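You operate a simulated robot arm through the tools that you are given. There is no shell and no other tool. Be economical: measure what you need, move in short steps, check, and stop when the job is done.

Carry out the task below with a simulated robot arm. There is one attempt and no reset: what you move stays moved.

## Task
Plug in the small column and run it up, then down again.
Fine: blue plug to the blue socket with the strip off; switch on, run with the white handset, up till the green lamp shows, then right down; off at the end.
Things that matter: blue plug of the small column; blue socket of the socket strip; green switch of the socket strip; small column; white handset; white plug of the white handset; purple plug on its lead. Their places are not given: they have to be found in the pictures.

Only the result counts: the job must be done as asked and must still hold three seconds after the hand-in. Knocking over, shifting, dropping, spilling or breaking anything else fails it.

## Robot
A 6-joint arm with a two-finger parallel gripper, fixed in place. Base frame: the origin is at the foot of the arm, x ahead of it, y to its left, z up; the work surface is at about z = 860. Lengths are in mm, angles in degrees, forces in N, time in s.
With the tool pointing down near the work surface it reaches from about 240 to 640 mm from the base axis. Its first joint turns from -66.0 to 66.0 degrees. Payload 2.7 kg.
The tool frame sits at the grasp point between the pads (the TCP): z along the fingers, y along the line on which they close. The tips reach 23 mm beyond it. The gripper opens to 94 mm. The fingers are 38 mm wide and 10 mm thick; the gripper's body (54 by 96 mm) begins 39 mm behind the TCP.
Orientation is that of the tool frame in the base frame, as a unit quaternion [w, x, y, z]. With the fingers straight down and closing along the base's y, the tool's x points along the base's -x, its y along +y and its z along -z.

## Interface
- The arm moves only by the tool apply_moves. Its argument "steps" is a list of rows, each a list of 7 numbers: the shift along the base's x, y, z in mm, then the turn, a rotation vector about the base's x, y, z in degrees, then the finger opening in mm, from 0 to 94. In form: [[x, y, z, ax, ay, az, grip], ...]. A call has 1 to 8 rows; each row shifts and turns the commanded pose from where the row before left it. Rows are played at 5 a second. More than 50 mm and 8.6 degrees between two rows, or a gripper value outside its range, and nothing of the call is played. Where a pose cannot be reached the arm comes as near as it can. A force on the tool above 50 N (or 10 N above the force at the start of the call, whichever is more), or a blocked arm, ends the call early, and 0.2 s more pass. Each finger travels about 45 mm/s and halts on what it meets, pressing with about 28 N; the grip force reading is that of the motor and also rises with nothing between the fingers. The clock runs only during rows and for 0.2 s after the last one: add rows that do not move to give the fingers time. The reply holds the time, the measured pose of the TCP, the force on the tool along the base axes, the opening and the grip force, in the units named above and with some noise.
- Cameras (640 x 400 px; columns grow to the right, rows downward): "scene" is fixed at [85.5, -440.5, 1403.4]; the picture's right is [0.68, -0.73, 0.00], its down [-0.41, -0.39, -0.82] and it looks along [0.60, 0.56, -0.57] (base axes); focal length 338 px, centre (320, 200). "wrist" rides on the gripper at [-39, 0, -44] in the tool frame; the picture's right is [0.00, -1.00, 0.00], its down [0.97, 0.00, -0.24] and it looks along [0.24, 0.00, 0.97] (tool axes); focal length 218 px, centre (320, 200).
- get_image(camera): a new picture of that camera. No time passes.
- point_at(camera, pixels): for up to 12 pixels [column, row] of the newest picture of that camera ("zoom" is the newest enlarged one), the place [x, y, z] in the base frame of the surface seen there, good to about 2 mm. No time passes.
- close_up(camera, box): a new picture of the part [left, top, right, bottom] of that camera's present view, enlarged. No time passes.
- finish_job(): hands the job in; it is judged then, once.

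Go step by step. Measure first, check grasps and placings, and put right what went wrong. The budget is 80 turns and 54 pictures, counting those below and the enlarged ones. Unless the task says otherwise, let go and move clear before handing in, and close with one line.

The tools are called after ">>>" as name(argument=value, ...) on one line, values as JSON. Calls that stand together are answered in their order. apply_moves: Moves the arm, as the interface text tells. Its arguments: {"type":"object","properties":{"steps":{"type":"array"}},"required":["steps"]} The other tools are called the same way: get_image (camera) takes a picture; point_at (camera, pixels) gives the place of the surface under pixels of a picture; close_up (camera, box) takes an enlarged picture of a part of a camera's view; finish_job () hands the job in.

At the start:

```text
t: 0.0
position: [320.0, 81.0, 1203.7]
ee_rot: [0.0, 0.001, 1.0, 0.0]
contact_force: [0.6, 0.3, -1.3]
opening: 94.2
finger_force: 0.1
```

scene: 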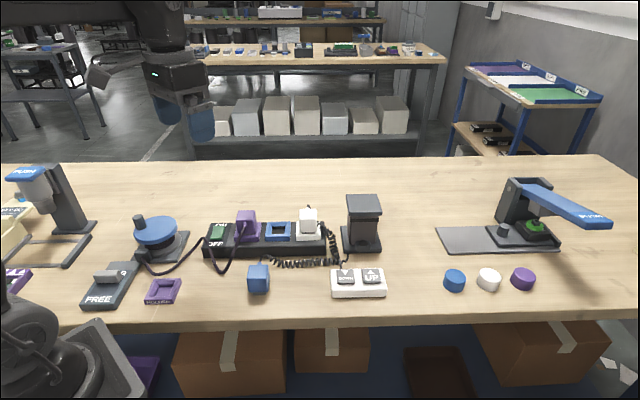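
wrist: 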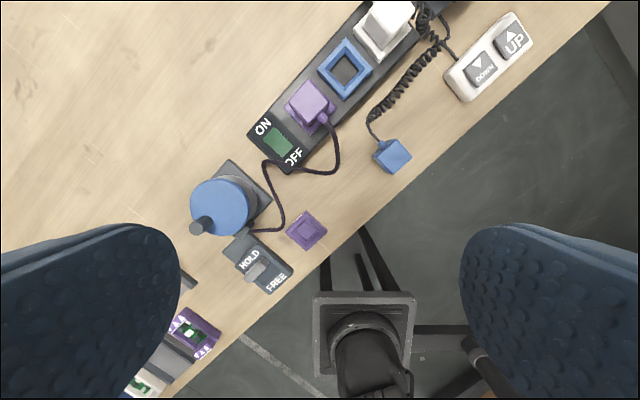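

The scene shows the strip (205-340, 215-260), the blue plug at (258,279), the handset at (358,283) and the column at (363,222). I'll zoom in for detail and measure places.

>>> close_up(camera="scene", box=[190, 180, 400, 311])

>>> close_up(camera="wrist", box=[230, 0, 550, 200])

>>> point_at(camera="wrist", pixels=[[345, 68], [391, 155], [277, 143], [263, 125], [294, 158], [311, 100], [388, 25], [480, 68], [512, 40], [405, 190], [330, 55], [360, 82]])

```text
3.05 times, centred on (295, 246) of scene
```

zoom: 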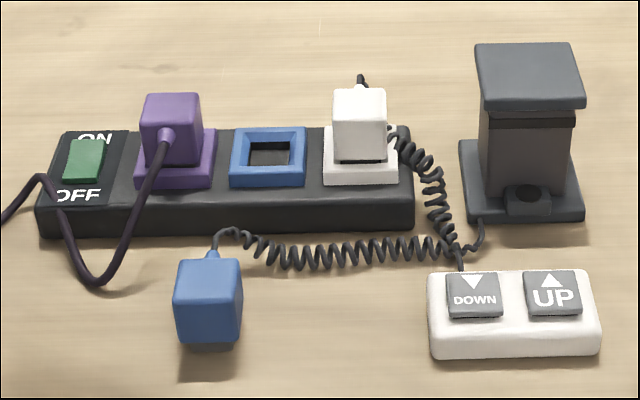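

```text
2.00 times, centred on (390, 100) of wrist
```

zoom: 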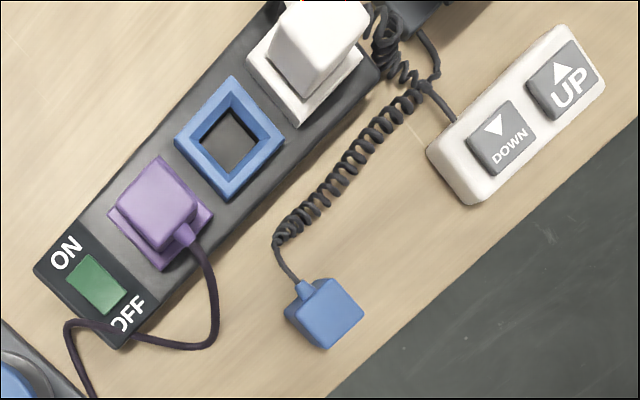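

```text
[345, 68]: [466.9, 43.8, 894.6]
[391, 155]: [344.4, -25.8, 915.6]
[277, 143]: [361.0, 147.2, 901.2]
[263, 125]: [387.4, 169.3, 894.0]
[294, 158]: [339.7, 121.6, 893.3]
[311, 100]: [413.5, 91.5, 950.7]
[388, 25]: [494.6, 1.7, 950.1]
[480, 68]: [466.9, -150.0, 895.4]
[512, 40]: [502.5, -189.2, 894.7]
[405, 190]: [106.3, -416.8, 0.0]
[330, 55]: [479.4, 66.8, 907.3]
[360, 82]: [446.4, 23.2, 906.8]
```

The switch seems to be OFF-side pressed, to be checked; the blue plug is at about (344,-26), its top at z 915. I'll move lower to measure plug, socket and handset better.

>>> apply_moves(steps=[[10, -25, -40, 0, 0, 0, 94], [10, -25, -40, 0, 0, 0, 94], [10, -25, -20, 0, 0, 0, 94], [10, -6, -10, 0, 0, 0, 94], [0, 0, 0, 0, 0, 0, 94]])

>>> get_image(camera="wrist")

```text
t: 1.2
position: [357.9, -1.7, 1092.6]
ee_rot: [0.0, 0.0, 1.0, 0.0]
contact_force: [0.1, -0.1, 0.0]
opening: 94.1
finger_force: 0.0
```

```text
49 pictures are left
```

wrist: 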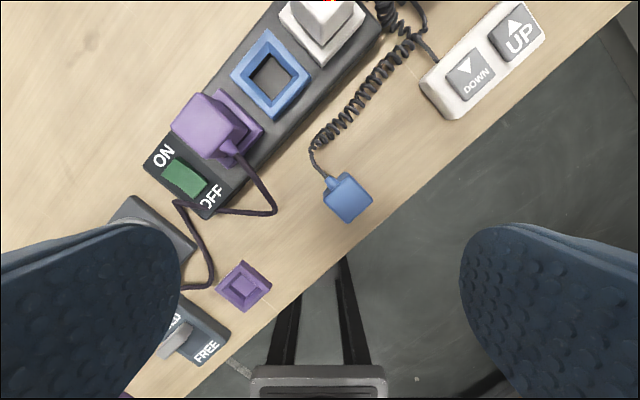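

The plug is now at (347,197) and the socket at (270,75). I'll zoom and measure edges.

>>> close_up(camera="wrist", box=[216, 10, 408, 230])

>>> close_up(camera="wrist", box=[220, 10, 400, 122])

>>> point_at(camera="wrist", pixels=[[348, 179], [368, 200], [346, 218], [329, 194], [347, 197], [266, 35], [307, 76], [271, 115], [235, 75], [326, 188], [184, 178], [216, 196]])

```text
1.82 times, centred on (312, 120) of wrist
```

zoom: 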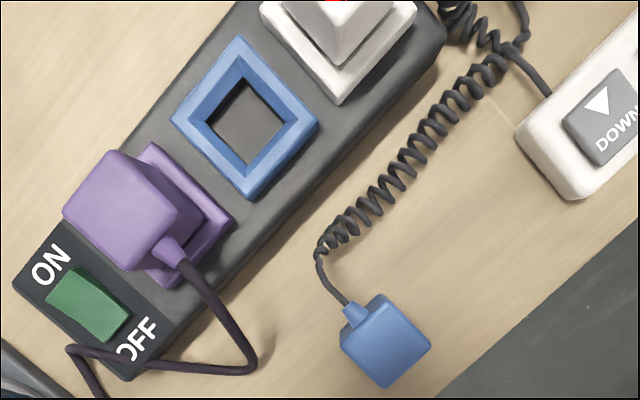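

```text
3.56 times, centred on (310, 66) of wrist
```

zoom: 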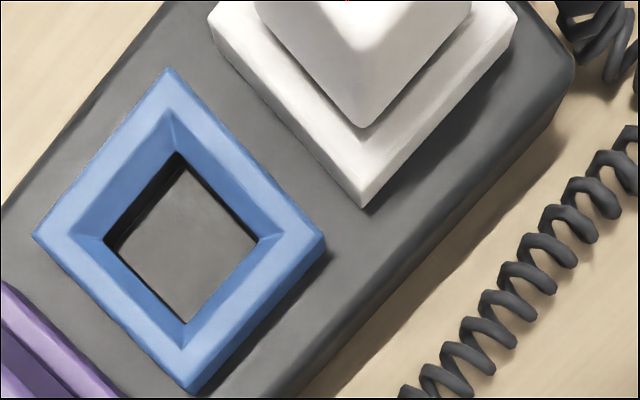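

```text
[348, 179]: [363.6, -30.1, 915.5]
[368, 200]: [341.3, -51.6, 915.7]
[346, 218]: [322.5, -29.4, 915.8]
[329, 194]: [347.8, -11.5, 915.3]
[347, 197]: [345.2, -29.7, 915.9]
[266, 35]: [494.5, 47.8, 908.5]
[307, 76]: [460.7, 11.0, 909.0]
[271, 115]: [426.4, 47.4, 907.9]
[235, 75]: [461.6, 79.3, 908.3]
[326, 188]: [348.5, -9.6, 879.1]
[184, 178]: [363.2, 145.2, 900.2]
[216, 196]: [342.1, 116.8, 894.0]
```

Socket centre is about (460.7,45.5), edges at 45°, rim z 908. I'll zoom tightly on plug and switch to get plug yaw and the rocker state.

>>> close_up(camera="wrist", box=[307, 165, 387, 230])

>>> point_at(camera="wrist", pixels=[[166, 173], [172, 176], [178, 170], [178, 179], [184, 182], [190, 178], [190, 186], [197, 190], [202, 184], [195, 193], [320, 15], [205, 120]])

>>> close_up(camera="scene", box=[195, 200, 275, 265])

```text
6.15 times, centred on (347, 198) of wrist
```

zoom: 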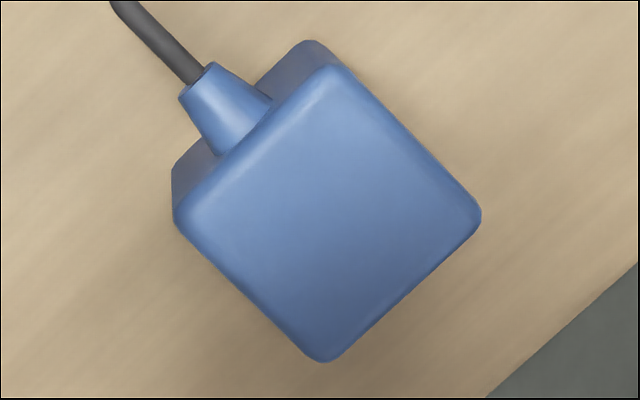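

```text
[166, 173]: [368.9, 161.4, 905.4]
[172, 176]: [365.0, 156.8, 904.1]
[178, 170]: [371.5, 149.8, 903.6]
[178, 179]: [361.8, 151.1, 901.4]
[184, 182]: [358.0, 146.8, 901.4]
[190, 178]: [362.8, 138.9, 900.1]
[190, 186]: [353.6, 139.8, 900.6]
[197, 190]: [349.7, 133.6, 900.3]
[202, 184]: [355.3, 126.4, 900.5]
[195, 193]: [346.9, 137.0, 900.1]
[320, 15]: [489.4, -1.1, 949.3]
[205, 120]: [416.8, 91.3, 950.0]
```

```text
6.15 times, centred on (235, 232) of scene
```

zoom: 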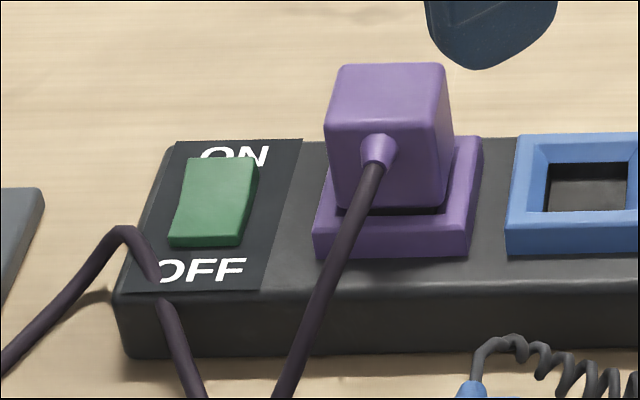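

The OFF side is down (900 vs 905 at the ON side), so the strip is off; the plug's centre is about (342,-30) with edges at 45°. I'll turn the tool +45° and go above the plug.

>>> apply_moves(steps=[[-3, -5, -20, 0, 0, 7.5, 62], [-3, -5, -20, 0, 0, 7.5, 62], [-3, -5, -20, 0, 0, 7.5, 62], [-3, -5, -20, 0, 0, 7.5, 62], [-3, -5, -20, 0, 0, 7.5, 62], [-2, -4, -20, 0, 0, 7.5, 62], [0, 0, 0, 0, 0, 0, 62], [0, 0, 0, 0, 0, 0, 62]])

>>> get_image(camera="wrist")

```text
t: 3.0
position: [343.5, -30.8, 974.0]
ee_rot: [-0.001, -0.383, 0.924, -0.001]
contact_force: [-0.1, 0.4, 0.6]
opening: 61.8
finger_force: 0.0
```

```text
44 pictures are left
```

wrist: 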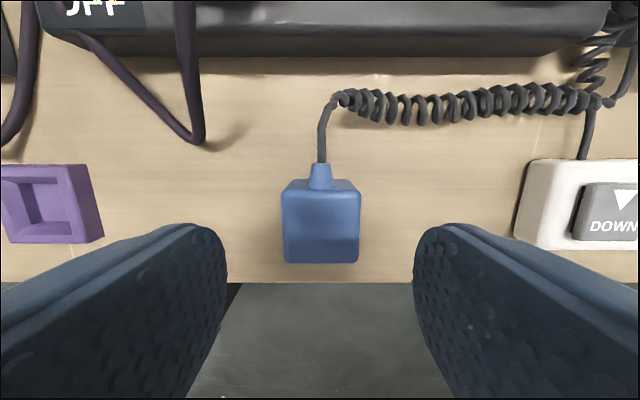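

The plug is square to the fingers, centred at column 321. I'll measure its top to get the centre along the finger width.

>>> point_at(camera="wrist", pixels=[[287, 196], [354, 196], [287, 258], [354, 258], [320, 194], [320, 260], [320, 228], [285, 228], [357, 228]])

```text
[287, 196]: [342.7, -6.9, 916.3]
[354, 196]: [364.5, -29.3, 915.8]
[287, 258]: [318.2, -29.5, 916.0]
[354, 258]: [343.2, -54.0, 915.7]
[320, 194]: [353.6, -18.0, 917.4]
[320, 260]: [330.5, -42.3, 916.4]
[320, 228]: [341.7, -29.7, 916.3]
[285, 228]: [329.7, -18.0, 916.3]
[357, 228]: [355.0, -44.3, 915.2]
```

The centre is (342.1,-30.2). I'll go down to TCP z about 899 and close.

>>> apply_moves(steps=[[-1, -1, -30, 0, 0, 0, 62], [0, 0, -30, 0, 0, 0, 62], [0, 0, -14, 0, 0, 0, 62], [0, 0, 0, 0, 0, 0, 62], [0, 0, 0, 0, 0, 0, 30], [0, 0, 0, 0, 0, 0, 30], [0, 0, 0, 0, 0, 0, 30]])

```text
t: 4.6
position: [342.2, -31.4, 898.4]
ee_rot: [0.0, -0.382, 0.924, 0.0]
contact_force: [-0.3, 0.6, 0.4]
opening: 39.5
finger_force: 27.5
```

It's gripped at 39.5 mm opening. I'll lift straight up and look.

>>> apply_moves(steps=[[0, 0, 25, 0, 0, 0, 30], [0, 0, 35, 0, 0, 0, 30], [0, 0, 40, 0, 0, 0, 30], [0, 0, 0, 0, 0, 0, 30]])

>>> get_image(camera="scene")

>>> get_image(camera="wrist")

```text
t: 5.6
position: [342.4, -31.4, 1001.6]
ee_rot: [0.001, -0.383, 0.924, 0.0]
contact_force: [0.3, -0.9, -0.5]
opening: 39.7
finger_force: 28.0
```

```text
43 pictures are left
```

scene: 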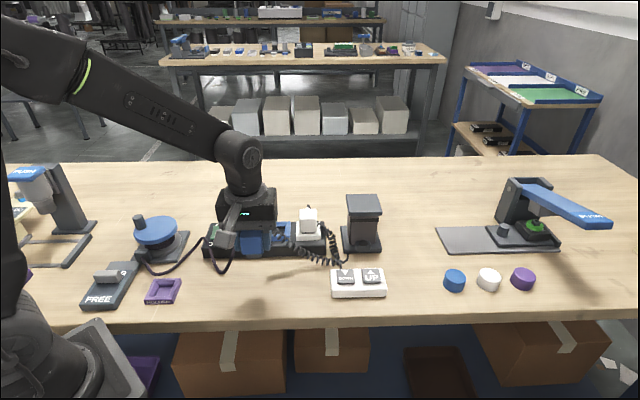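

```text
42 pictures are left
```

wrist: 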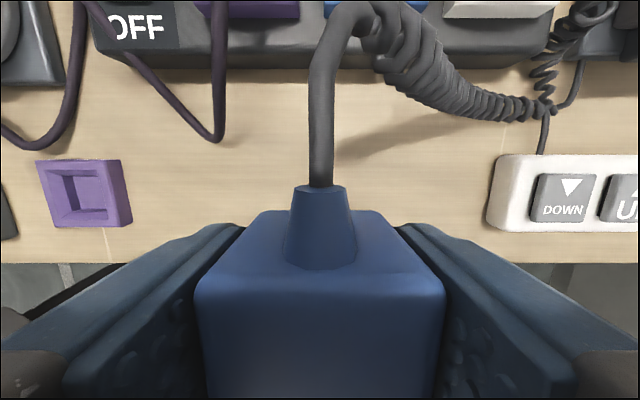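

The plug hangs squarely, its lead arching up. I'll measure its top in hand against the TCP and re-measure the socket from here after raising.

>>> point_at(camera="wrist", pixels=[[230, 285], [320, 285], [410, 285], [210, 340], [320, 340], [430, 340], [205, 390], [435, 390], [215, 300], [425, 300]])

>>> apply_moves(steps=[[0, 0, 30, 0, 0, 0, 30], [30, 15, 0, 0, 0, 0, 30], [30, 20, 0, 0, 0, 0, 30], [0, 0, 0, 0, 0, 0, 30]])

>>> get_image(camera="wrist")

```text
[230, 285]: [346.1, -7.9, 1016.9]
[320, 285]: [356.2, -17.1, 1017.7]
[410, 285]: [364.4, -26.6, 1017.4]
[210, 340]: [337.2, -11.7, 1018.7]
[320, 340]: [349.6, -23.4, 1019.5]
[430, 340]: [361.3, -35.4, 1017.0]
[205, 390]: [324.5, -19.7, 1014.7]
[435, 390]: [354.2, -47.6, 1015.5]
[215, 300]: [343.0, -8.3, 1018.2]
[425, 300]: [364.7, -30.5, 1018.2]
```

```text
t: 6.6
position: [403.6, 4.1, 1029.5]
ee_rot: [0.0, -0.383, 0.924, 0.0]
contact_force: [-0.4, -0.8, -0.7]
opening: 39.7
finger_force: 27.8
```

```text
41 pictures are left
```

wrist: 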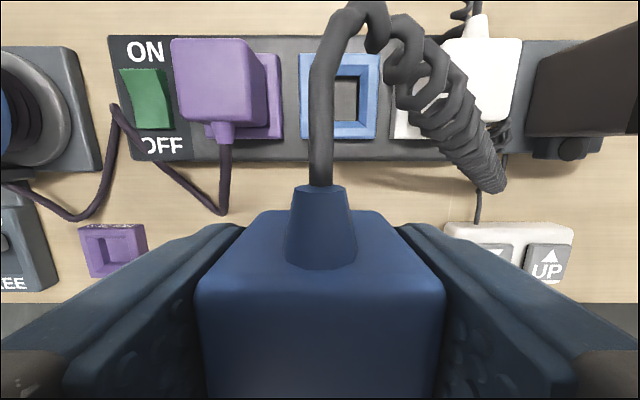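

I re-measure the socket rim from this closer view (corners about (301,55),(379,56),(377,136),(301,136)).

>>> close_up(camera="wrist", box=[280, 35, 408, 155])

>>> point_at(camera="wrist", pixels=[[301, 55], [379, 56], [378, 136], [301, 136], [379, 95], [301, 95], [345, 136], [361, 80], [361, 110], [345, 120]])

```text
3.33 times, centred on (344, 95) of wrist
```

zoom: 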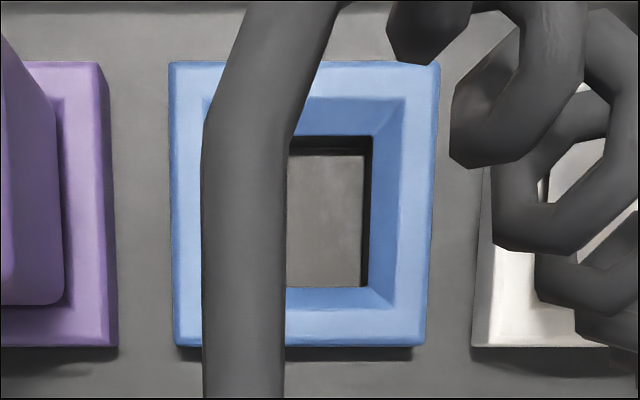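

```text
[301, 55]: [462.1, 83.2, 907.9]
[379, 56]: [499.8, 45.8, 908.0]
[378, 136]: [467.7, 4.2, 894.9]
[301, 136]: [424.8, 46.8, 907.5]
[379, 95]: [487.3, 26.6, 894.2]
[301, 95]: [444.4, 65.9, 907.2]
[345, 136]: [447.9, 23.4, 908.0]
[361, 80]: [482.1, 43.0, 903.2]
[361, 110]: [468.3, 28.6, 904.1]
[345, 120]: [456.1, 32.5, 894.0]
```

I'll point at rim points in the enlarged view.

>>> point_at(camera="zoom", pixels=[[174, 68], [432, 70], [418, 336], [180, 336], [176, 200], [424, 200], [370, 66], [370, 338], [325, 340], [368, 150], [364, 280], [330, 292]])

```text
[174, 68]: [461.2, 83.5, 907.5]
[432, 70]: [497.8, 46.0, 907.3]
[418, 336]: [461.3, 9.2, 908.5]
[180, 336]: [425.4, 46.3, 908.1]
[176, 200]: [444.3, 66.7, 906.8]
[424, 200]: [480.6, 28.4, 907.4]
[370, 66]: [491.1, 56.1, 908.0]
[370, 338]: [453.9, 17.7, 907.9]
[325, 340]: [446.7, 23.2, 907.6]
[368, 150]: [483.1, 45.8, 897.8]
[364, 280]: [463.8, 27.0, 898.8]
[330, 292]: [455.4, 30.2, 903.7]
```

The socket centre is about (461.1,45.9). I'll move over it and lower to just above the rim, then check.

>>> apply_moves(steps=[[30, 21, 0, 0, 0, 0, 30], [28.6, 20.6, 0, 0, 0, 0, 30], [0, 0, 0, 0, 0, 0, 30], [0, 0, -35, 0, 0, 0, 30], [0, 0, -32, 0, 0, 0, 30], [0, 0, 0, 0, 0, 0, 30]])

>>> close_up(camera="scene", box=[190, 150, 400, 281])

>>> get_image(camera="wrist")

```text
t: 8.0
position: [460.3, 47.6, 961.3]
ee_rot: [0.001, -0.383, 0.924, 0.0]
contact_force: [-1.1, -0.7, -1.1]
opening: 39.6
finger_force: 27.9
```

```text
3.05 times, centred on (295, 216) of scene
```

zoom: 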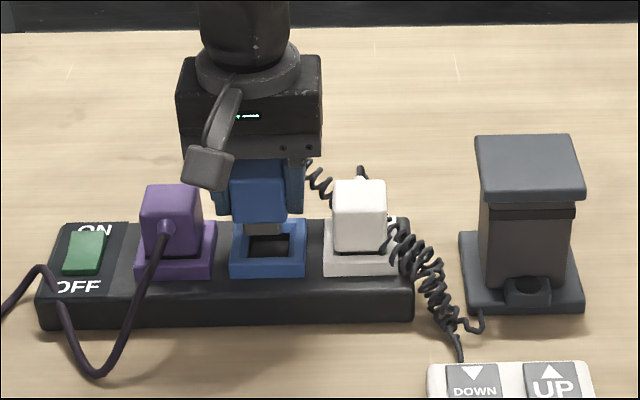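

```text
38 pictures are left
```

wrist: 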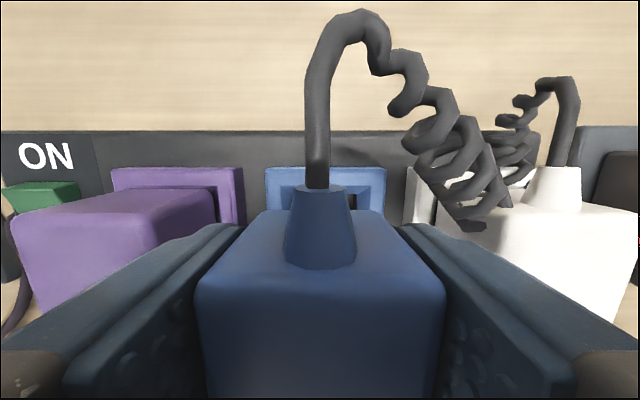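

The nose hangs above the rim; in the wrist view the rim is centred near column 325.5 while the plug is at 321, so it's about 2 mm off. I'll measure exactly.

>>> point_at(camera="wrist", pixels=[[268, 172], [325, 170], [384, 172], [215, 300], [425, 300], [320, 285], [270, 180], [380, 180]])

>>> point_at(camera="zoom", pixels=[[234, 268], [302, 268], [240, 226], [240, 200], [280, 200], [250, 228], [278, 228]])

```text
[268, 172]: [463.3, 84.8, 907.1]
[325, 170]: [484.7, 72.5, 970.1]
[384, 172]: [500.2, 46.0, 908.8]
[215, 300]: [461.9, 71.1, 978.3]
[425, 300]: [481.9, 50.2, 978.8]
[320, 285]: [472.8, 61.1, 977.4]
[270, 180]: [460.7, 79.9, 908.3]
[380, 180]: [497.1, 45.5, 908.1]
```

```text
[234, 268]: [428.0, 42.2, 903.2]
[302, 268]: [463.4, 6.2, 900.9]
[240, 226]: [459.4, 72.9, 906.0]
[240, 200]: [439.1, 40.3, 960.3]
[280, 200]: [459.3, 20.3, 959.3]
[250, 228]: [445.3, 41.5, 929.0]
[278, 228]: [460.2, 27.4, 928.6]
```

Along the strip the plug is about 2–2.5 mm short; across it's fine. I'll shift (+1.7,-1.6) and lower gradually, watching the force.

>>> apply_moves(steps=[[1.7, -1.6, 0, 0, 0, 0, 30], [0, 0, -6, 0, 0, 0, 30], [0, 0, -6, 0, 0, 0, 30], [0, 0, 0, 0, 0, 0, 30]])

>>> close_up(camera="scene", box=[250, 190, 330, 265])

```text
t: 9.0
position: [461.5, 44.3, 950.0]
ee_rot: [0.0, -0.383, 0.924, 0.0]
contact_force: [0.2, 0.4, -0.4]
opening: 39.7
finger_force: 27.9
```

```text
5.33 times, centred on (290, 228) of scene
```

zoom: 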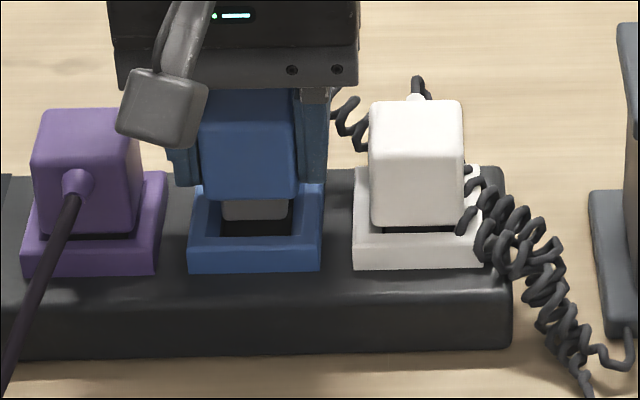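

The nose is now at the hole's mouth, lined up. I'll continue down in small steps to seat depth (~935).

>>> apply_moves(steps=[[0.3, -0.3, -4, 0, 0, 0, 30], [0, 0, -4, 0, 0, 0, 30], [0, 0, -3, 0, 0, 0, 30], [0, 0, -3, 0, 0, 0, 30], [0, 0, 0, 0, 0, 0, 30]])

>>> close_up(camera="scene", box=[250, 190, 330, 265])

```text
t: 10.2
position: [461.2, 45.1, 933.9]
ee_rot: [0.001, -0.383, 0.924, -0.001]
contact_force: [5.8, 4.6, -9.1]
opening: 39.8
finger_force: 28.3
```

```text
5.33 times, centred on (290, 228) of scene
```

zoom: 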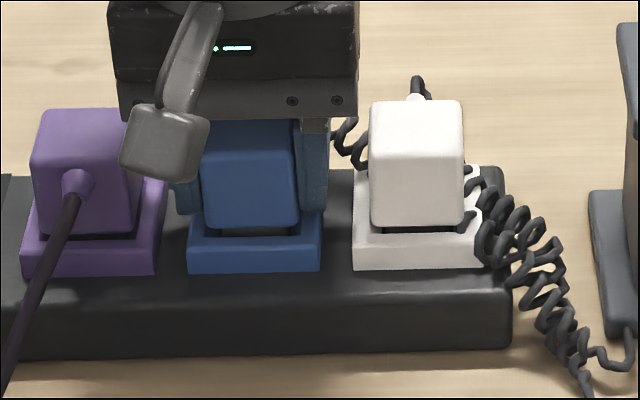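

The blue block's bottom edge (y≈227) matches its neighbours. I'll push a little more to confirm seating.

>>> apply_moves(steps=[[0, 0, -1.5, 0, 0, 0, 30], [0, 0, -1.5, 0, 0, 0, 30], [0, 0, 0, 0, 0, 0, 30]])

```text
t: 11.0
position: [462.9, 44.1, 933.5]
ee_rot: [0.0, -0.383, 0.924, 0.001]
contact_force: [2.4, 5.0, -0.4]
opening: 39.5
finger_force: 27.5
```

It no longer goes down, so it's bottomed. I'll release a little, rise, and check.

>>> apply_moves(steps=[[0, 0, 1.5, 0, 0, 0, 30], [0, 0, 0, 0, 0, 0, 52], [0, 0, 0, 0, 0, 0, 52], [0, 0, 20, 0, 0, 0, 52], [0, 0, 30, 0, 0, 0, 52], [0, 0, 40, 0, 0, 0, 52], [-20, -20, 20, 0, 0, 0, 52], [0, 0, 0, 0, 0, 0, 52]])

>>> get_image(camera="wrist")

>>> close_up(camera="scene", box=[190, 180, 400, 311])

```text
t: 12.8
position: [442.5, 24.7, 1044.7]
ee_rot: [0.0, -0.383, 0.924, 0.0]
contact_force: [0.6, 0.1, 0.1]
opening: 52.0
finger_force: 0.0
```

```text
35 pictures are left
```

wrist: 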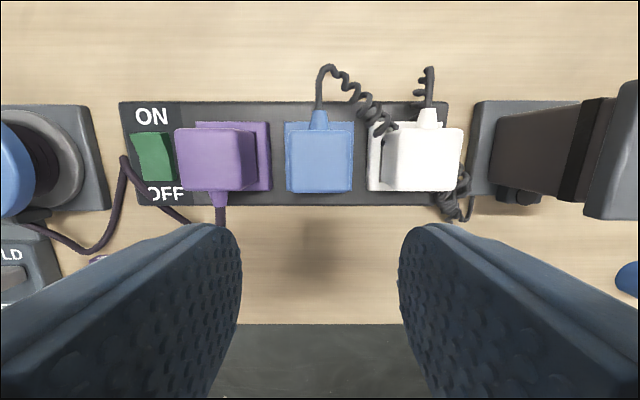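

```text
3.05 times, centred on (295, 246) of scene
```

zoom: 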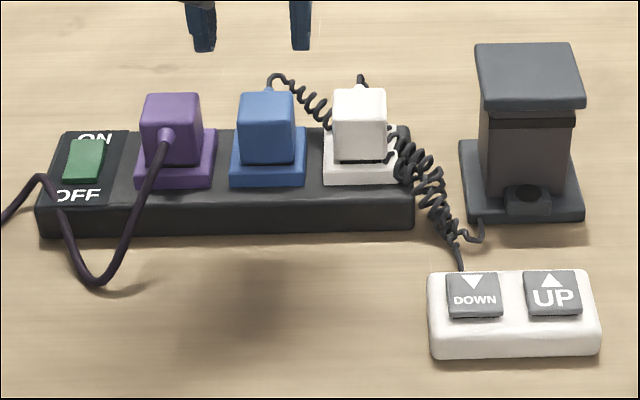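

>>> point_at(camera="wrist", pixels=[[320, 158], [297, 140], [343, 140], [300, 180], [340, 180], [425, 160], [215, 160], [142, 143], [150, 139], [165, 139], [155, 157], [160, 172]])

>>> close_up(camera="wrist", box=[110, 90, 206, 215])

```text
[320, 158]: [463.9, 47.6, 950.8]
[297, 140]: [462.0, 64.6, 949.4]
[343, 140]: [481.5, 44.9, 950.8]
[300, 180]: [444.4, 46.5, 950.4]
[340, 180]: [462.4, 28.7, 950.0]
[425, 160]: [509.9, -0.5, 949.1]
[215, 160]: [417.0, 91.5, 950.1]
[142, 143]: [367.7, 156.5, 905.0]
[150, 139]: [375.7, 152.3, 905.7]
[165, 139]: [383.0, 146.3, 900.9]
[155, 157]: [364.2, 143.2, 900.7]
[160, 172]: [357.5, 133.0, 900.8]
```

```text
3.20 times, centred on (158, 152) of wrist
```

zoom: 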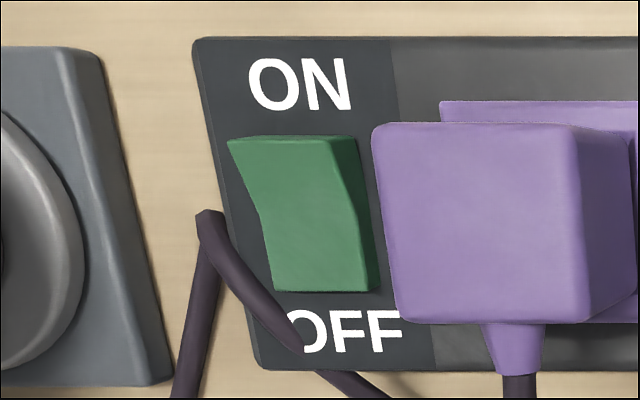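

The plug is seated: its top is at 950, flush with its neighbours. Now I measure the rocker, cord peak, and nearby rotary device for clearance.

>>> point_at(camera="zoom", pixels=[[232, 143], [350, 140], [295, 145], [295, 170], [300, 195], [315, 230], [320, 285], [272, 288], [375, 285], [208, 220], [20, 200], [250, 290]])

>>> point_at(camera="wrist", pixels=[[10, 170], [60, 165], [125, 163], [90, 200]])

>>> point_at(camera="scene", pixels=[[155, 228], [139, 220], [175, 228], [344, 282], [372, 281], [333, 284], [386, 283], [346, 277], [372, 277], [363, 205], [363, 247], [345, 273]])

```text
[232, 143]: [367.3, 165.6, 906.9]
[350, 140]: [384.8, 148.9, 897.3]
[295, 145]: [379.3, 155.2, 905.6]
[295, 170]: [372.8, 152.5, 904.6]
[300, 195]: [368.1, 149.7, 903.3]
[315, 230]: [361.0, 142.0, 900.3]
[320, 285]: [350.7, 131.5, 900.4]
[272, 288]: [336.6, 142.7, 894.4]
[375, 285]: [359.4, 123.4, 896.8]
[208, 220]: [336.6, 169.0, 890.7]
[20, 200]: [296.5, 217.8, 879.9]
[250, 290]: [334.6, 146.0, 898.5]
```

```text
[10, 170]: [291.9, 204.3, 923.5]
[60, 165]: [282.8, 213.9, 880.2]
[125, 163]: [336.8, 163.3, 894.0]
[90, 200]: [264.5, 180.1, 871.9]
```

```text
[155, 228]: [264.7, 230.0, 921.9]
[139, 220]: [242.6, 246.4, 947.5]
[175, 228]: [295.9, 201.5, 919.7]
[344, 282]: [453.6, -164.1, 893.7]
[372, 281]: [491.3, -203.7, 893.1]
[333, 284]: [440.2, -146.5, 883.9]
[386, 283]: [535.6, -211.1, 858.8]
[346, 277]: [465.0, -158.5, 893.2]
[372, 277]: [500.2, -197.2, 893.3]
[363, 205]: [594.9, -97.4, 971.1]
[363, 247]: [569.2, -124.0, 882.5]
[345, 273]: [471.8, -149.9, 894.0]
```

Rocker: the ON end is raised (906), centre line v≈154. I'll close the fingers and move over the ON half at (379,161), tip at about 935, then look.

>>> apply_moves(steps=[[-15.9, 34.1, 0, 0, 0, 0, 0], [-15.9, 34.1, 0, 0, 0, 0, 0], [-15.9, 34.1, 0, 0, 0, 0, 0], [-15.9, 34.2, 0, 0, 0, 0, 0], [0, 0, -40, 0, 0, 0, 0], [0, 0, -45, 0, 0, 0, 0], [0, 0, 0, 0, 0, 0, 0]])

>>> close_up(camera="scene", box=[180, 180, 280, 270])

>>> get_image(camera="wrist")

```text
t: 14.4
position: [377.8, 161.7, 956.3]
ee_rot: [0.0, -0.382, 0.924, 0.0]
contact_force: [-0.8, -0.5, 0.7]
opening: 0.2
finger_force: 27.9
```

```text
4.44 times, centred on (230, 225) of scene
```

zoom: 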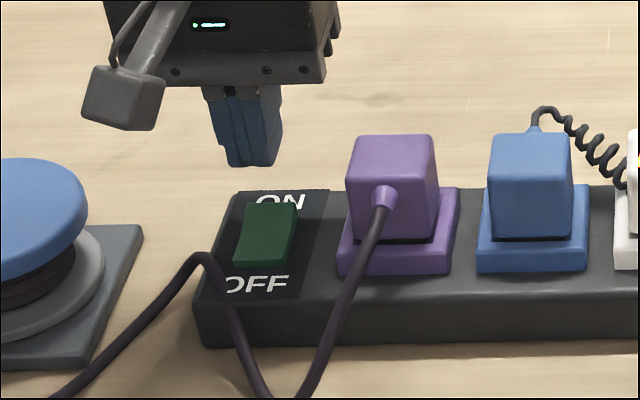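

```text
31 pictures are left
```

wrist: 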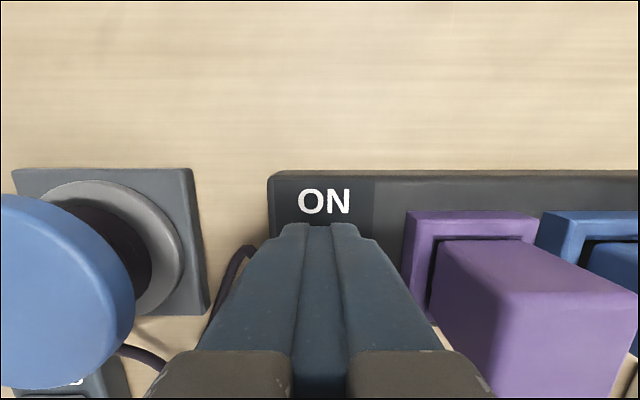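

The fingers line up with the ON label (col 325). I'll lower onto the ON half in small steps.

>>> apply_moves(steps=[[0, 0, -25, 0, 0, 0, 0], [0, 0, -5, 0, 0, 0, 0], [0, 0, -3, 0, 0, 0, 0], [0, 0, -2, 0, 0, 0, 0], [0, 0, -2, 0, 0, 0, 0], [0, 0, -2, 0, 0, 0, 0], [0, 0, 0, 0, 0, 0, 0]])

>>> close_up(camera="scene", box=[180, 180, 280, 270])

```text
t: 15.7
position: [380.4, 160.9, 926.3]
ee_rot: [0.003, -0.384, 0.923, 0.001]
contact_force: [0.4, 0.4, 1.5]
opening: 0.2
finger_force: 28.3
stopped in row 6: the force on the tool passed its limit (the readings are from after the stop); the commanded pose is now the measured one
```

```text
4.44 times, centred on (230, 225) of scene
```

zoom: 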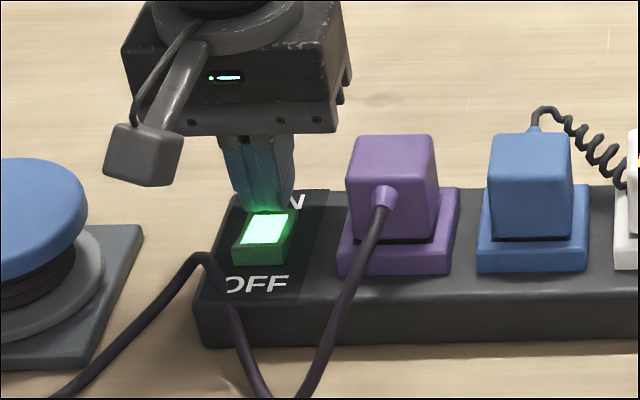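

The rocker is lit green: the strip is on. Now I rise and travel above the handset.

>>> apply_moves(steps=[[0, 0, 40, 0, 0, 0, 0], [0, 0, 45, 0, 0, 0, 0], [0, 0, 40, 0, 0, 0, 0], [12, -45, 0, 0, 0, 0, 0], [12, -45, 0, 0, 0, 0, 0], [12, -45, 0, 0, 0, 0, 0], [12, -45, 0, 0, 0, 0, 0], [12, -45, 0, 0, 0, 0, 0]])

>>> apply_moves(steps=[[12, -45, 0, 0, 0, 0, 0], [12, -45, 0, 0, 0, 0, 0], [0, -16, 0, 0, 0, 0, 0], [0, 0, 0, 0, 0, 0, 0]])

>>> get_image(camera="wrist")

>>> get_image(camera="scene")

```text
t: 17.5
position: [439.7, -62.9, 1050.4]
ee_rot: [0.003, -0.384, 0.923, 0.001]
contact_force: [-1.1, -0.9, -0.3]
opening: 0.0
finger_force: 28.0
```

```text
t: 18.5
position: [464.0, -169.6, 1049.6]
ee_rot: [0.003, -0.383, 0.924, 0.001]
contact_force: [-0.8, 0.1, -0.3]
opening: 0.0
finger_force: 27.6
```

```text
29 pictures are left
```

wrist: 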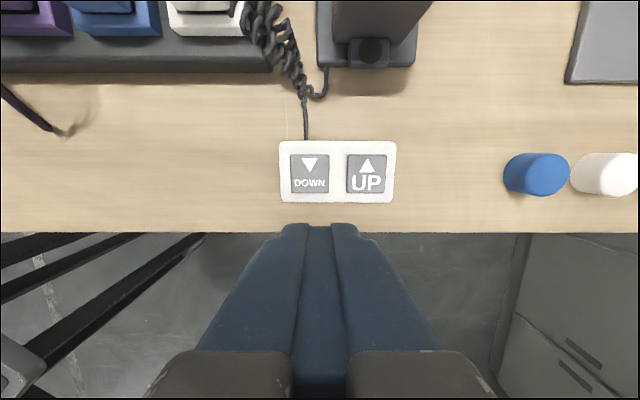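

```text
28 pictures are left
```

scene: 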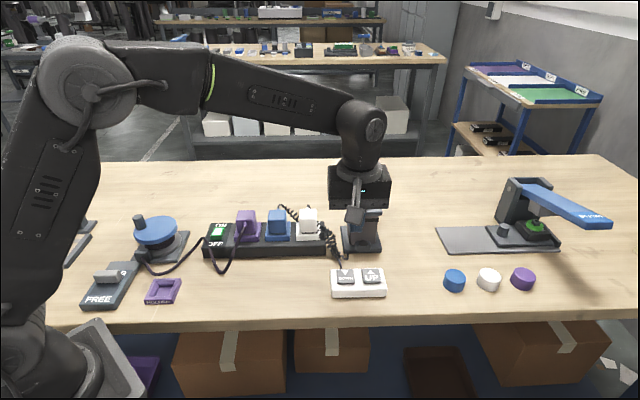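

The switch glows; the DOWN button is at (310,173), UP at (366,173) in the wrist view. I'll measure them and look at the column for its lamp.

>>> point_at(camera="wrist", pixels=[[310, 190], [310, 173], [366, 173], [292, 173], [328, 173], [348, 173], [385, 173], [366, 156], [366, 192], [338, 173], [338, 198], [372, 52]])

>>> close_up(camera="wrist", box=[260, 0, 440, 210])

>>> close_up(camera="scene", box=[310, 180, 420, 300])

```text
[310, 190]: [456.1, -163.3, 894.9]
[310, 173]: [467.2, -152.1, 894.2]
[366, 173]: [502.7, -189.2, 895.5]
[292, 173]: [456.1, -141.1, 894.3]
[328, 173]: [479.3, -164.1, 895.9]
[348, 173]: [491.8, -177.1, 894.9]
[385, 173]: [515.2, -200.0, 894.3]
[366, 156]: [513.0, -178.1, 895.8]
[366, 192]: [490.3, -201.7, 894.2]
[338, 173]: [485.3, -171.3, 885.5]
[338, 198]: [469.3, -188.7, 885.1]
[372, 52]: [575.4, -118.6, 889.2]
```

```text
1.90 times, centred on (350, 105) of wrist
```

zoom: 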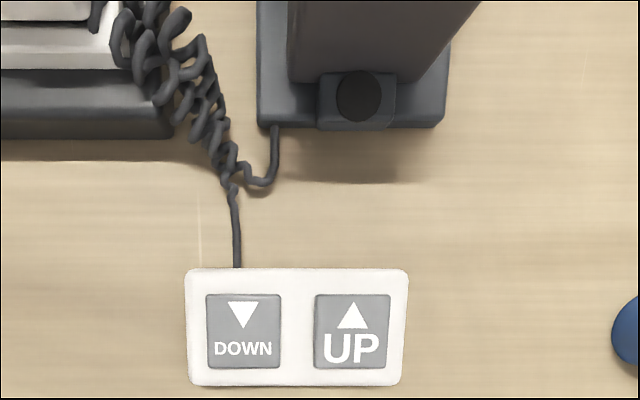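

```text
3.33 times, centred on (365, 240) of scene
```

zoom: 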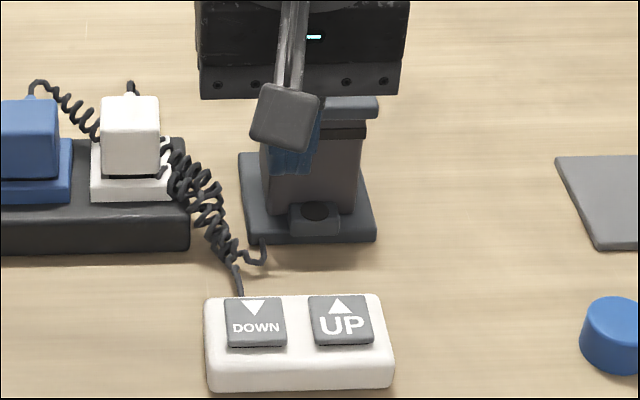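

The lamp is the dark disc on the column's foot at (575,-119,889). I'll tilt the tool 20° so the wrist camera can watch it while the finger edge presses UP (502.7,-189.2, z 895); first I hover.

>>> apply_moves(steps=[[15, -4, 0, 4.71, -4.71, 0, 0], [15, -4, 0, 4.71, -4.71, 0, 0], [15.4, -4, 0, 4.71, -4.71, 0, 0], [0, 0, -40, 0, 0, 0, 0], [0, 0, -40, 0, 0, 0, 0], [0, 0, -33, 0, 0, 0, 0], [0, 0, 0, 0, 0, 0, 0], [0, 0, 0, 0, 0, 0, 0]])

>>> get_image(camera="wrist")

>>> close_up(camera="scene", box=[310, 180, 420, 300])

```text
t: 20.3
position: [508.6, -180.2, 936.6]
ee_rot: [0.163, -0.378, 0.909, 0.068]
contact_force: [-0.5, 0.1, -0.1]
opening: 0.0
finger_force: 27.6
```

```text
25 pictures are left
```

wrist: 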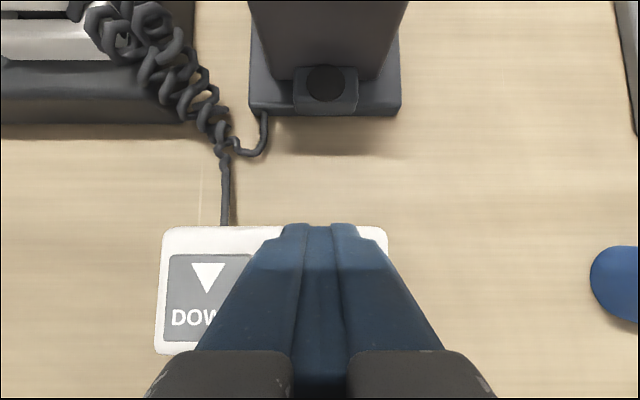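

```text
3.33 times, centred on (365, 240) of scene
```

zoom: 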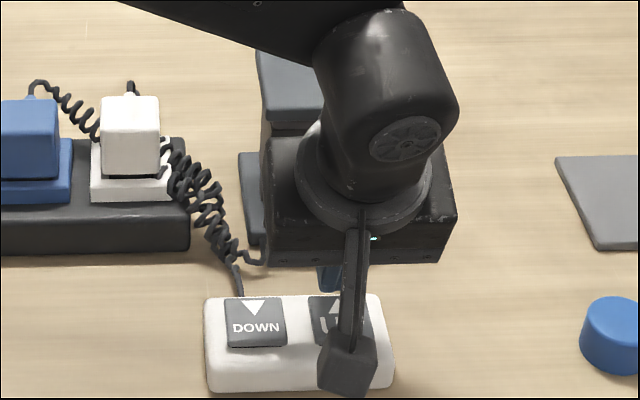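

The lamp is visible at (325,83) in the wrist view. A bracket block on the gripper appears at zoom (345,365); I check its height before lowering.

>>> point_at(camera="zoom", pixels=[[345, 360], [345, 388], [360, 350], [330, 375], [372, 375], [355, 280], [312, 335]])

```text
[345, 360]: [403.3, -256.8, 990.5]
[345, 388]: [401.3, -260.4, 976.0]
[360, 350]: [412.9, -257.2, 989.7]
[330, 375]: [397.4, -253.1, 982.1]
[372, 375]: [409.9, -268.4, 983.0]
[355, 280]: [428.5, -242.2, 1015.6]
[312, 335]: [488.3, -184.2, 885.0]
```

The block is at z≥976, clear. I'll lower to touch UP and press in 1 mm steps.

>>> apply_moves(steps=[[0, 0, -9, 0, 0, 0, 0], [0, 0, -2, 0, 0, 0, 0], [0, 0, -1.5, 0, 0, 0, 0], [0, 0, -1.5, 0, 0, 0, 0]])

>>> get_image(camera="wrist")

```text
t: 21.3
position: [507.6, -181.5, 924.4]
ee_rot: [0.163, -0.376, 0.91, 0.067]
contact_force: [0.7, 0.1, 0.2]
opening: 0.0
finger_force: 28.6
```

```text
23 pictures are left
```

wrist: 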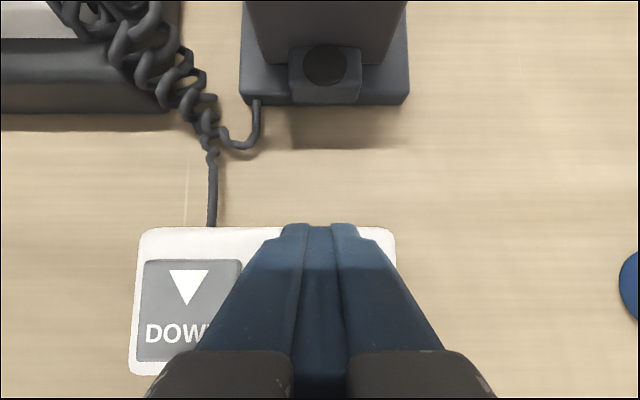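

There's no contact yet. I'll continue down in 1 mm steps.

>>> apply_moves(steps=[[0, 0, -1, 0, 0, 0, 0], [0, 0, -1, 0, 0, 0, 0], [0, 0, -1, 0, 0, 0, 0]])

```text
t: 22.1
position: [507.0, -180.6, 920.8]
ee_rot: [0.163, -0.377, 0.909, 0.067]
contact_force: [0.3, 0.2, 1.2]
opening: 0.0
finger_force: 27.7
```

Barely touching (1.2 N). I'll press further and look.

>>> apply_moves(steps=[[0, 0, -1, 0, 0, 0, 0], [0, 0, -1, 0, 0, 0, 0]])

>>> get_image(camera="wrist")

```text
t: 22.7
position: [509.1, -180.5, 919.4]
ee_rot: [0.163, -0.378, 0.909, 0.065]
contact_force: [-0.4, -0.9, 2.3]
opening: 0.1
finger_force: 27.8
```

```text
22 pictures are left
```

wrist: 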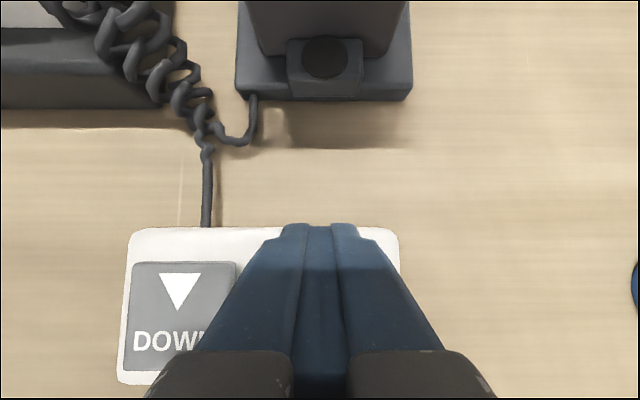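

The force is 2.3 N and the lamp is dark. I'll press 1.5 mm further and check the column height in the scene.

>>> apply_moves(steps=[[0, 0, -1, 0, 0, 0, 0], [0, 0, -0.5, 0, 0, 0, 0]])

>>> close_up(camera="scene", box=[310, 140, 440, 300])

```text
t: 23.3
position: [510.0, -181.9, 918.1]
ee_rot: [0.163, -0.377, 0.909, 0.066]
contact_force: [2.1, -0.2, 4.0]
opening: 0.0
finger_force: 28.4
```

```text
2.50 times, centred on (375, 220) of scene
```

zoom: 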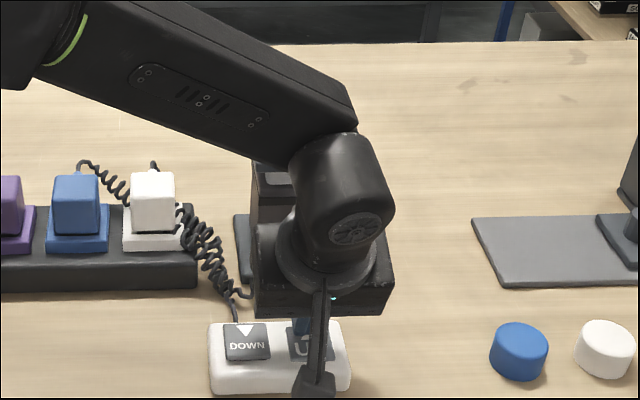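

The column seems to be rising (a lighter stem shows at (275,180)). I'll hold and watch the lamp.

>>> apply_moves(steps=[[0, 0, 0, 0, 0, 0, 0], [0, 0, 0, 0, 0, 0, 0], [0, 0, 0, 0, 0, 0, 0]])

>>> get_image(camera="wrist")

>>> close_up(camera="scene", box=[310, 140, 440, 300])

```text
t: 24.1
position: [508.8, -180.5, 917.8]
ee_rot: [0.163, -0.378, 0.909, 0.067]
contact_force: [1.5, 0.1, 5.2]
opening: 0.0
finger_force: 27.7
```

```text
20 pictures are left
```

wrist: 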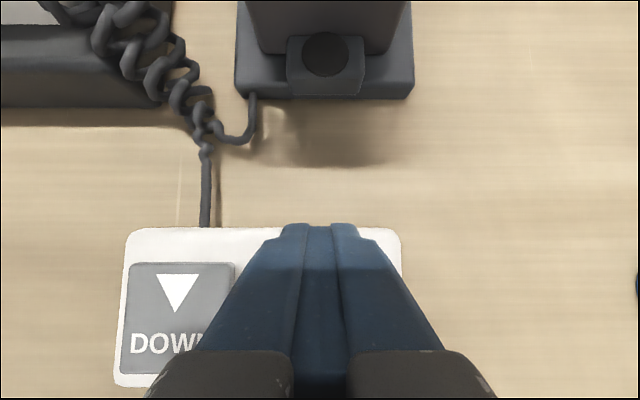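

```text
2.50 times, centred on (375, 220) of scene
```

zoom: 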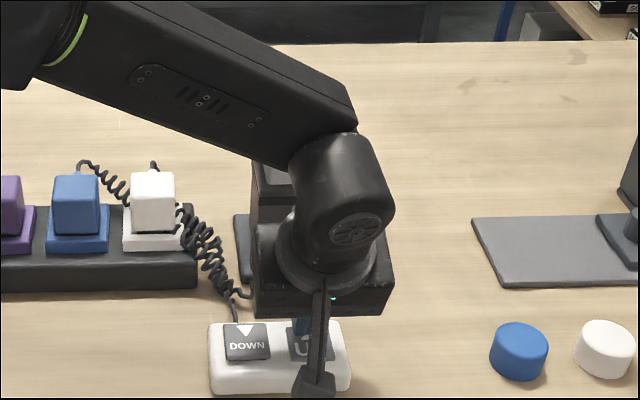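

It's rising (the stem grew from 178–186 to 170–198, and the shadow widens). The lamp is still dark; I'll hold 1.6 s.

>>> apply_moves(steps=[[0, 0, 0, 0, 0, 0, 0], [0, 0, 0, 0, 0, 0, 0], [0, 0, 0, 0, 0, 0, 0], [0, 0, 0, 0, 0, 0, 0], [0, 0, 0, 0, 0, 0, 0], [0, 0, 0, 0, 0, 0, 0], [0, 0, 0, 0, 0, 0, 0]])

>>> get_image(camera="wrist")

```text
t: 25.7
position: [508.3, -179.9, 917.1]
ee_rot: [0.162, -0.377, 0.909, 0.066]
contact_force: [1.7, -0.5, 5.6]
opening: 0.0
finger_force: 28.4
```

```text
18 pictures are left
```

wrist: 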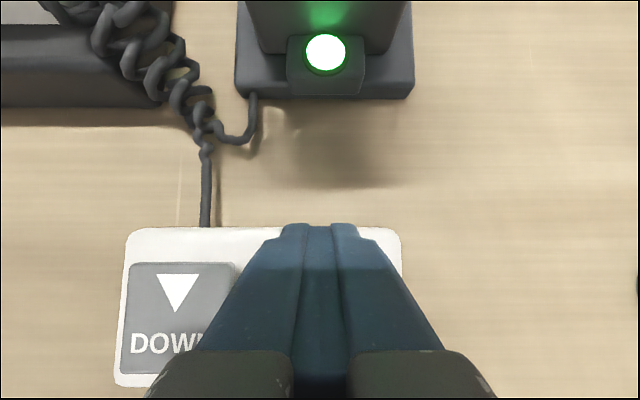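

The green lamp is lit (325,53). I release UP, shift over DOWN (-35.5,+37.1) and hover.

>>> apply_moves(steps=[[0, 0, 15, 0, 0, 0, 0], [0, 0, 10, 0, 0, 0, 0], [-18, 18.5, 0, 0, 0, 0, 0], [-17.5, 18.6, 0, 0, 0, 0, 0], [0, 0, -8, 0, 0, 0, 0], [0, 0, 0, 0, 0, 0, 0]])

>>> get_image(camera="wrist")

```text
t: 27.1
position: [475.6, -145.3, 933.4]
ee_rot: [0.164, -0.377, 0.909, 0.066]
contact_force: [0.0, 0.8, 1.2]
opening: 0.0
finger_force: 27.9
```

```text
17 pictures are left
```

wrist: 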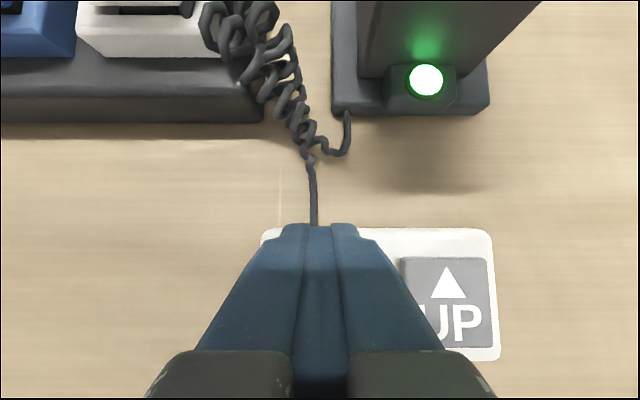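

The lamp stays lit and the fingers sit over DOWN. I press down to the same depth and hold.

>>> apply_moves(steps=[[0, 0, -9, 0, 0, 0, 0], [0, 0, -3, 0, 0, 0, 0], [0, 0, -2, 0, 0, 0, 0], [0, 0, -2, 0, 0, 0, 0], [0, 0, -1, 0, 0, 0, 0], [0, 0, 0, 0, 0, 0, 0]])

>>> get_image(camera="wrist")

```text
t: 28.5
position: [473.2, -143.8, 917.3]
ee_rot: [0.163, -0.377, 0.909, 0.066]
contact_force: [0.3, -2.6, 5.4]
opening: 0.0
finger_force: 27.7
```

```text
16 pictures are left
```

wrist: 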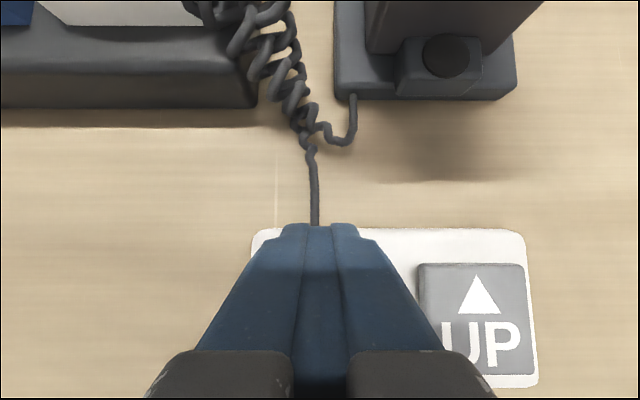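

The lamp went out, so it's going down. I'll hold for about 5 s more to reach the bottom.

>>> apply_moves(steps=[[0, 0, 0, 0, 0, 0, 0], [0, 0, 0, 0, 0, 0, 0], [0, 0, 0, 0, 0, 0, 0], [0, 0, 0, 0, 0, 0, 0], [0, 0, 0, 0, 0, 0, 0], [0, 0, 0, 0, 0, 0, 0], [0, 0, 0, 0, 0, 0, 0], [0, 0, 0, 0, 0, 0, 0]])

>>> apply_moves(steps=[[0, 0, 0, 0, 0, 0, 0], [0, 0, 0, 0, 0, 0, 0], [0, 0, 0, 0, 0, 0, 0], [0, 0, 0, 0, 0, 0, 0], [0, 0, 0, 0, 0, 0, 0], [0, 0, 0, 0, 0, 0, 0], [0, 0, 0, 0, 0, 0, 0], [0, 0, 0, 0, 0, 0, 0]])

>>> apply_moves(steps=[[0, 0, 0, 0, 0, 0, 0], [0, 0, 0, 0, 0, 0, 0], [0, 0, 0, 0, 0, 0, 0], [0, 0, 0, 0, 0, 0, 0], [0, 0, 0, 0, 0, 0, 0], [0, 0, 0, 0, 0, 0, 0]])

>>> close_up(camera="scene", box=[310, 140, 440, 300])

```text
t: 30.3
position: [474.5, -144.7, 918.2]
ee_rot: [0.164, -0.377, 0.909, 0.065]
contact_force: [2.2, -1.1, 5.5]
opening: 0.0
finger_force: 28.5
```

```text
t: 32.1
position: [473.7, -144.3, 916.2]
ee_rot: [0.163, -0.377, 0.909, 0.066]
contact_force: [0.5, -0.6, 6.3]
opening: 0.0
finger_force: 28.1
```

```text
t: 33.5
position: [474.4, -143.6, 916.0]
ee_rot: [0.163, -0.377, 0.909, 0.067]
contact_force: [-0.8, 0.4, 5.2]
opening: 0.0
finger_force: 28.0
```

```text
2.50 times, centred on (375, 220) of scene
```

zoom: 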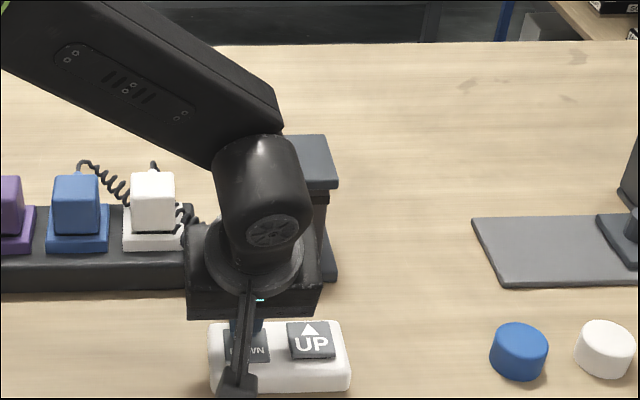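

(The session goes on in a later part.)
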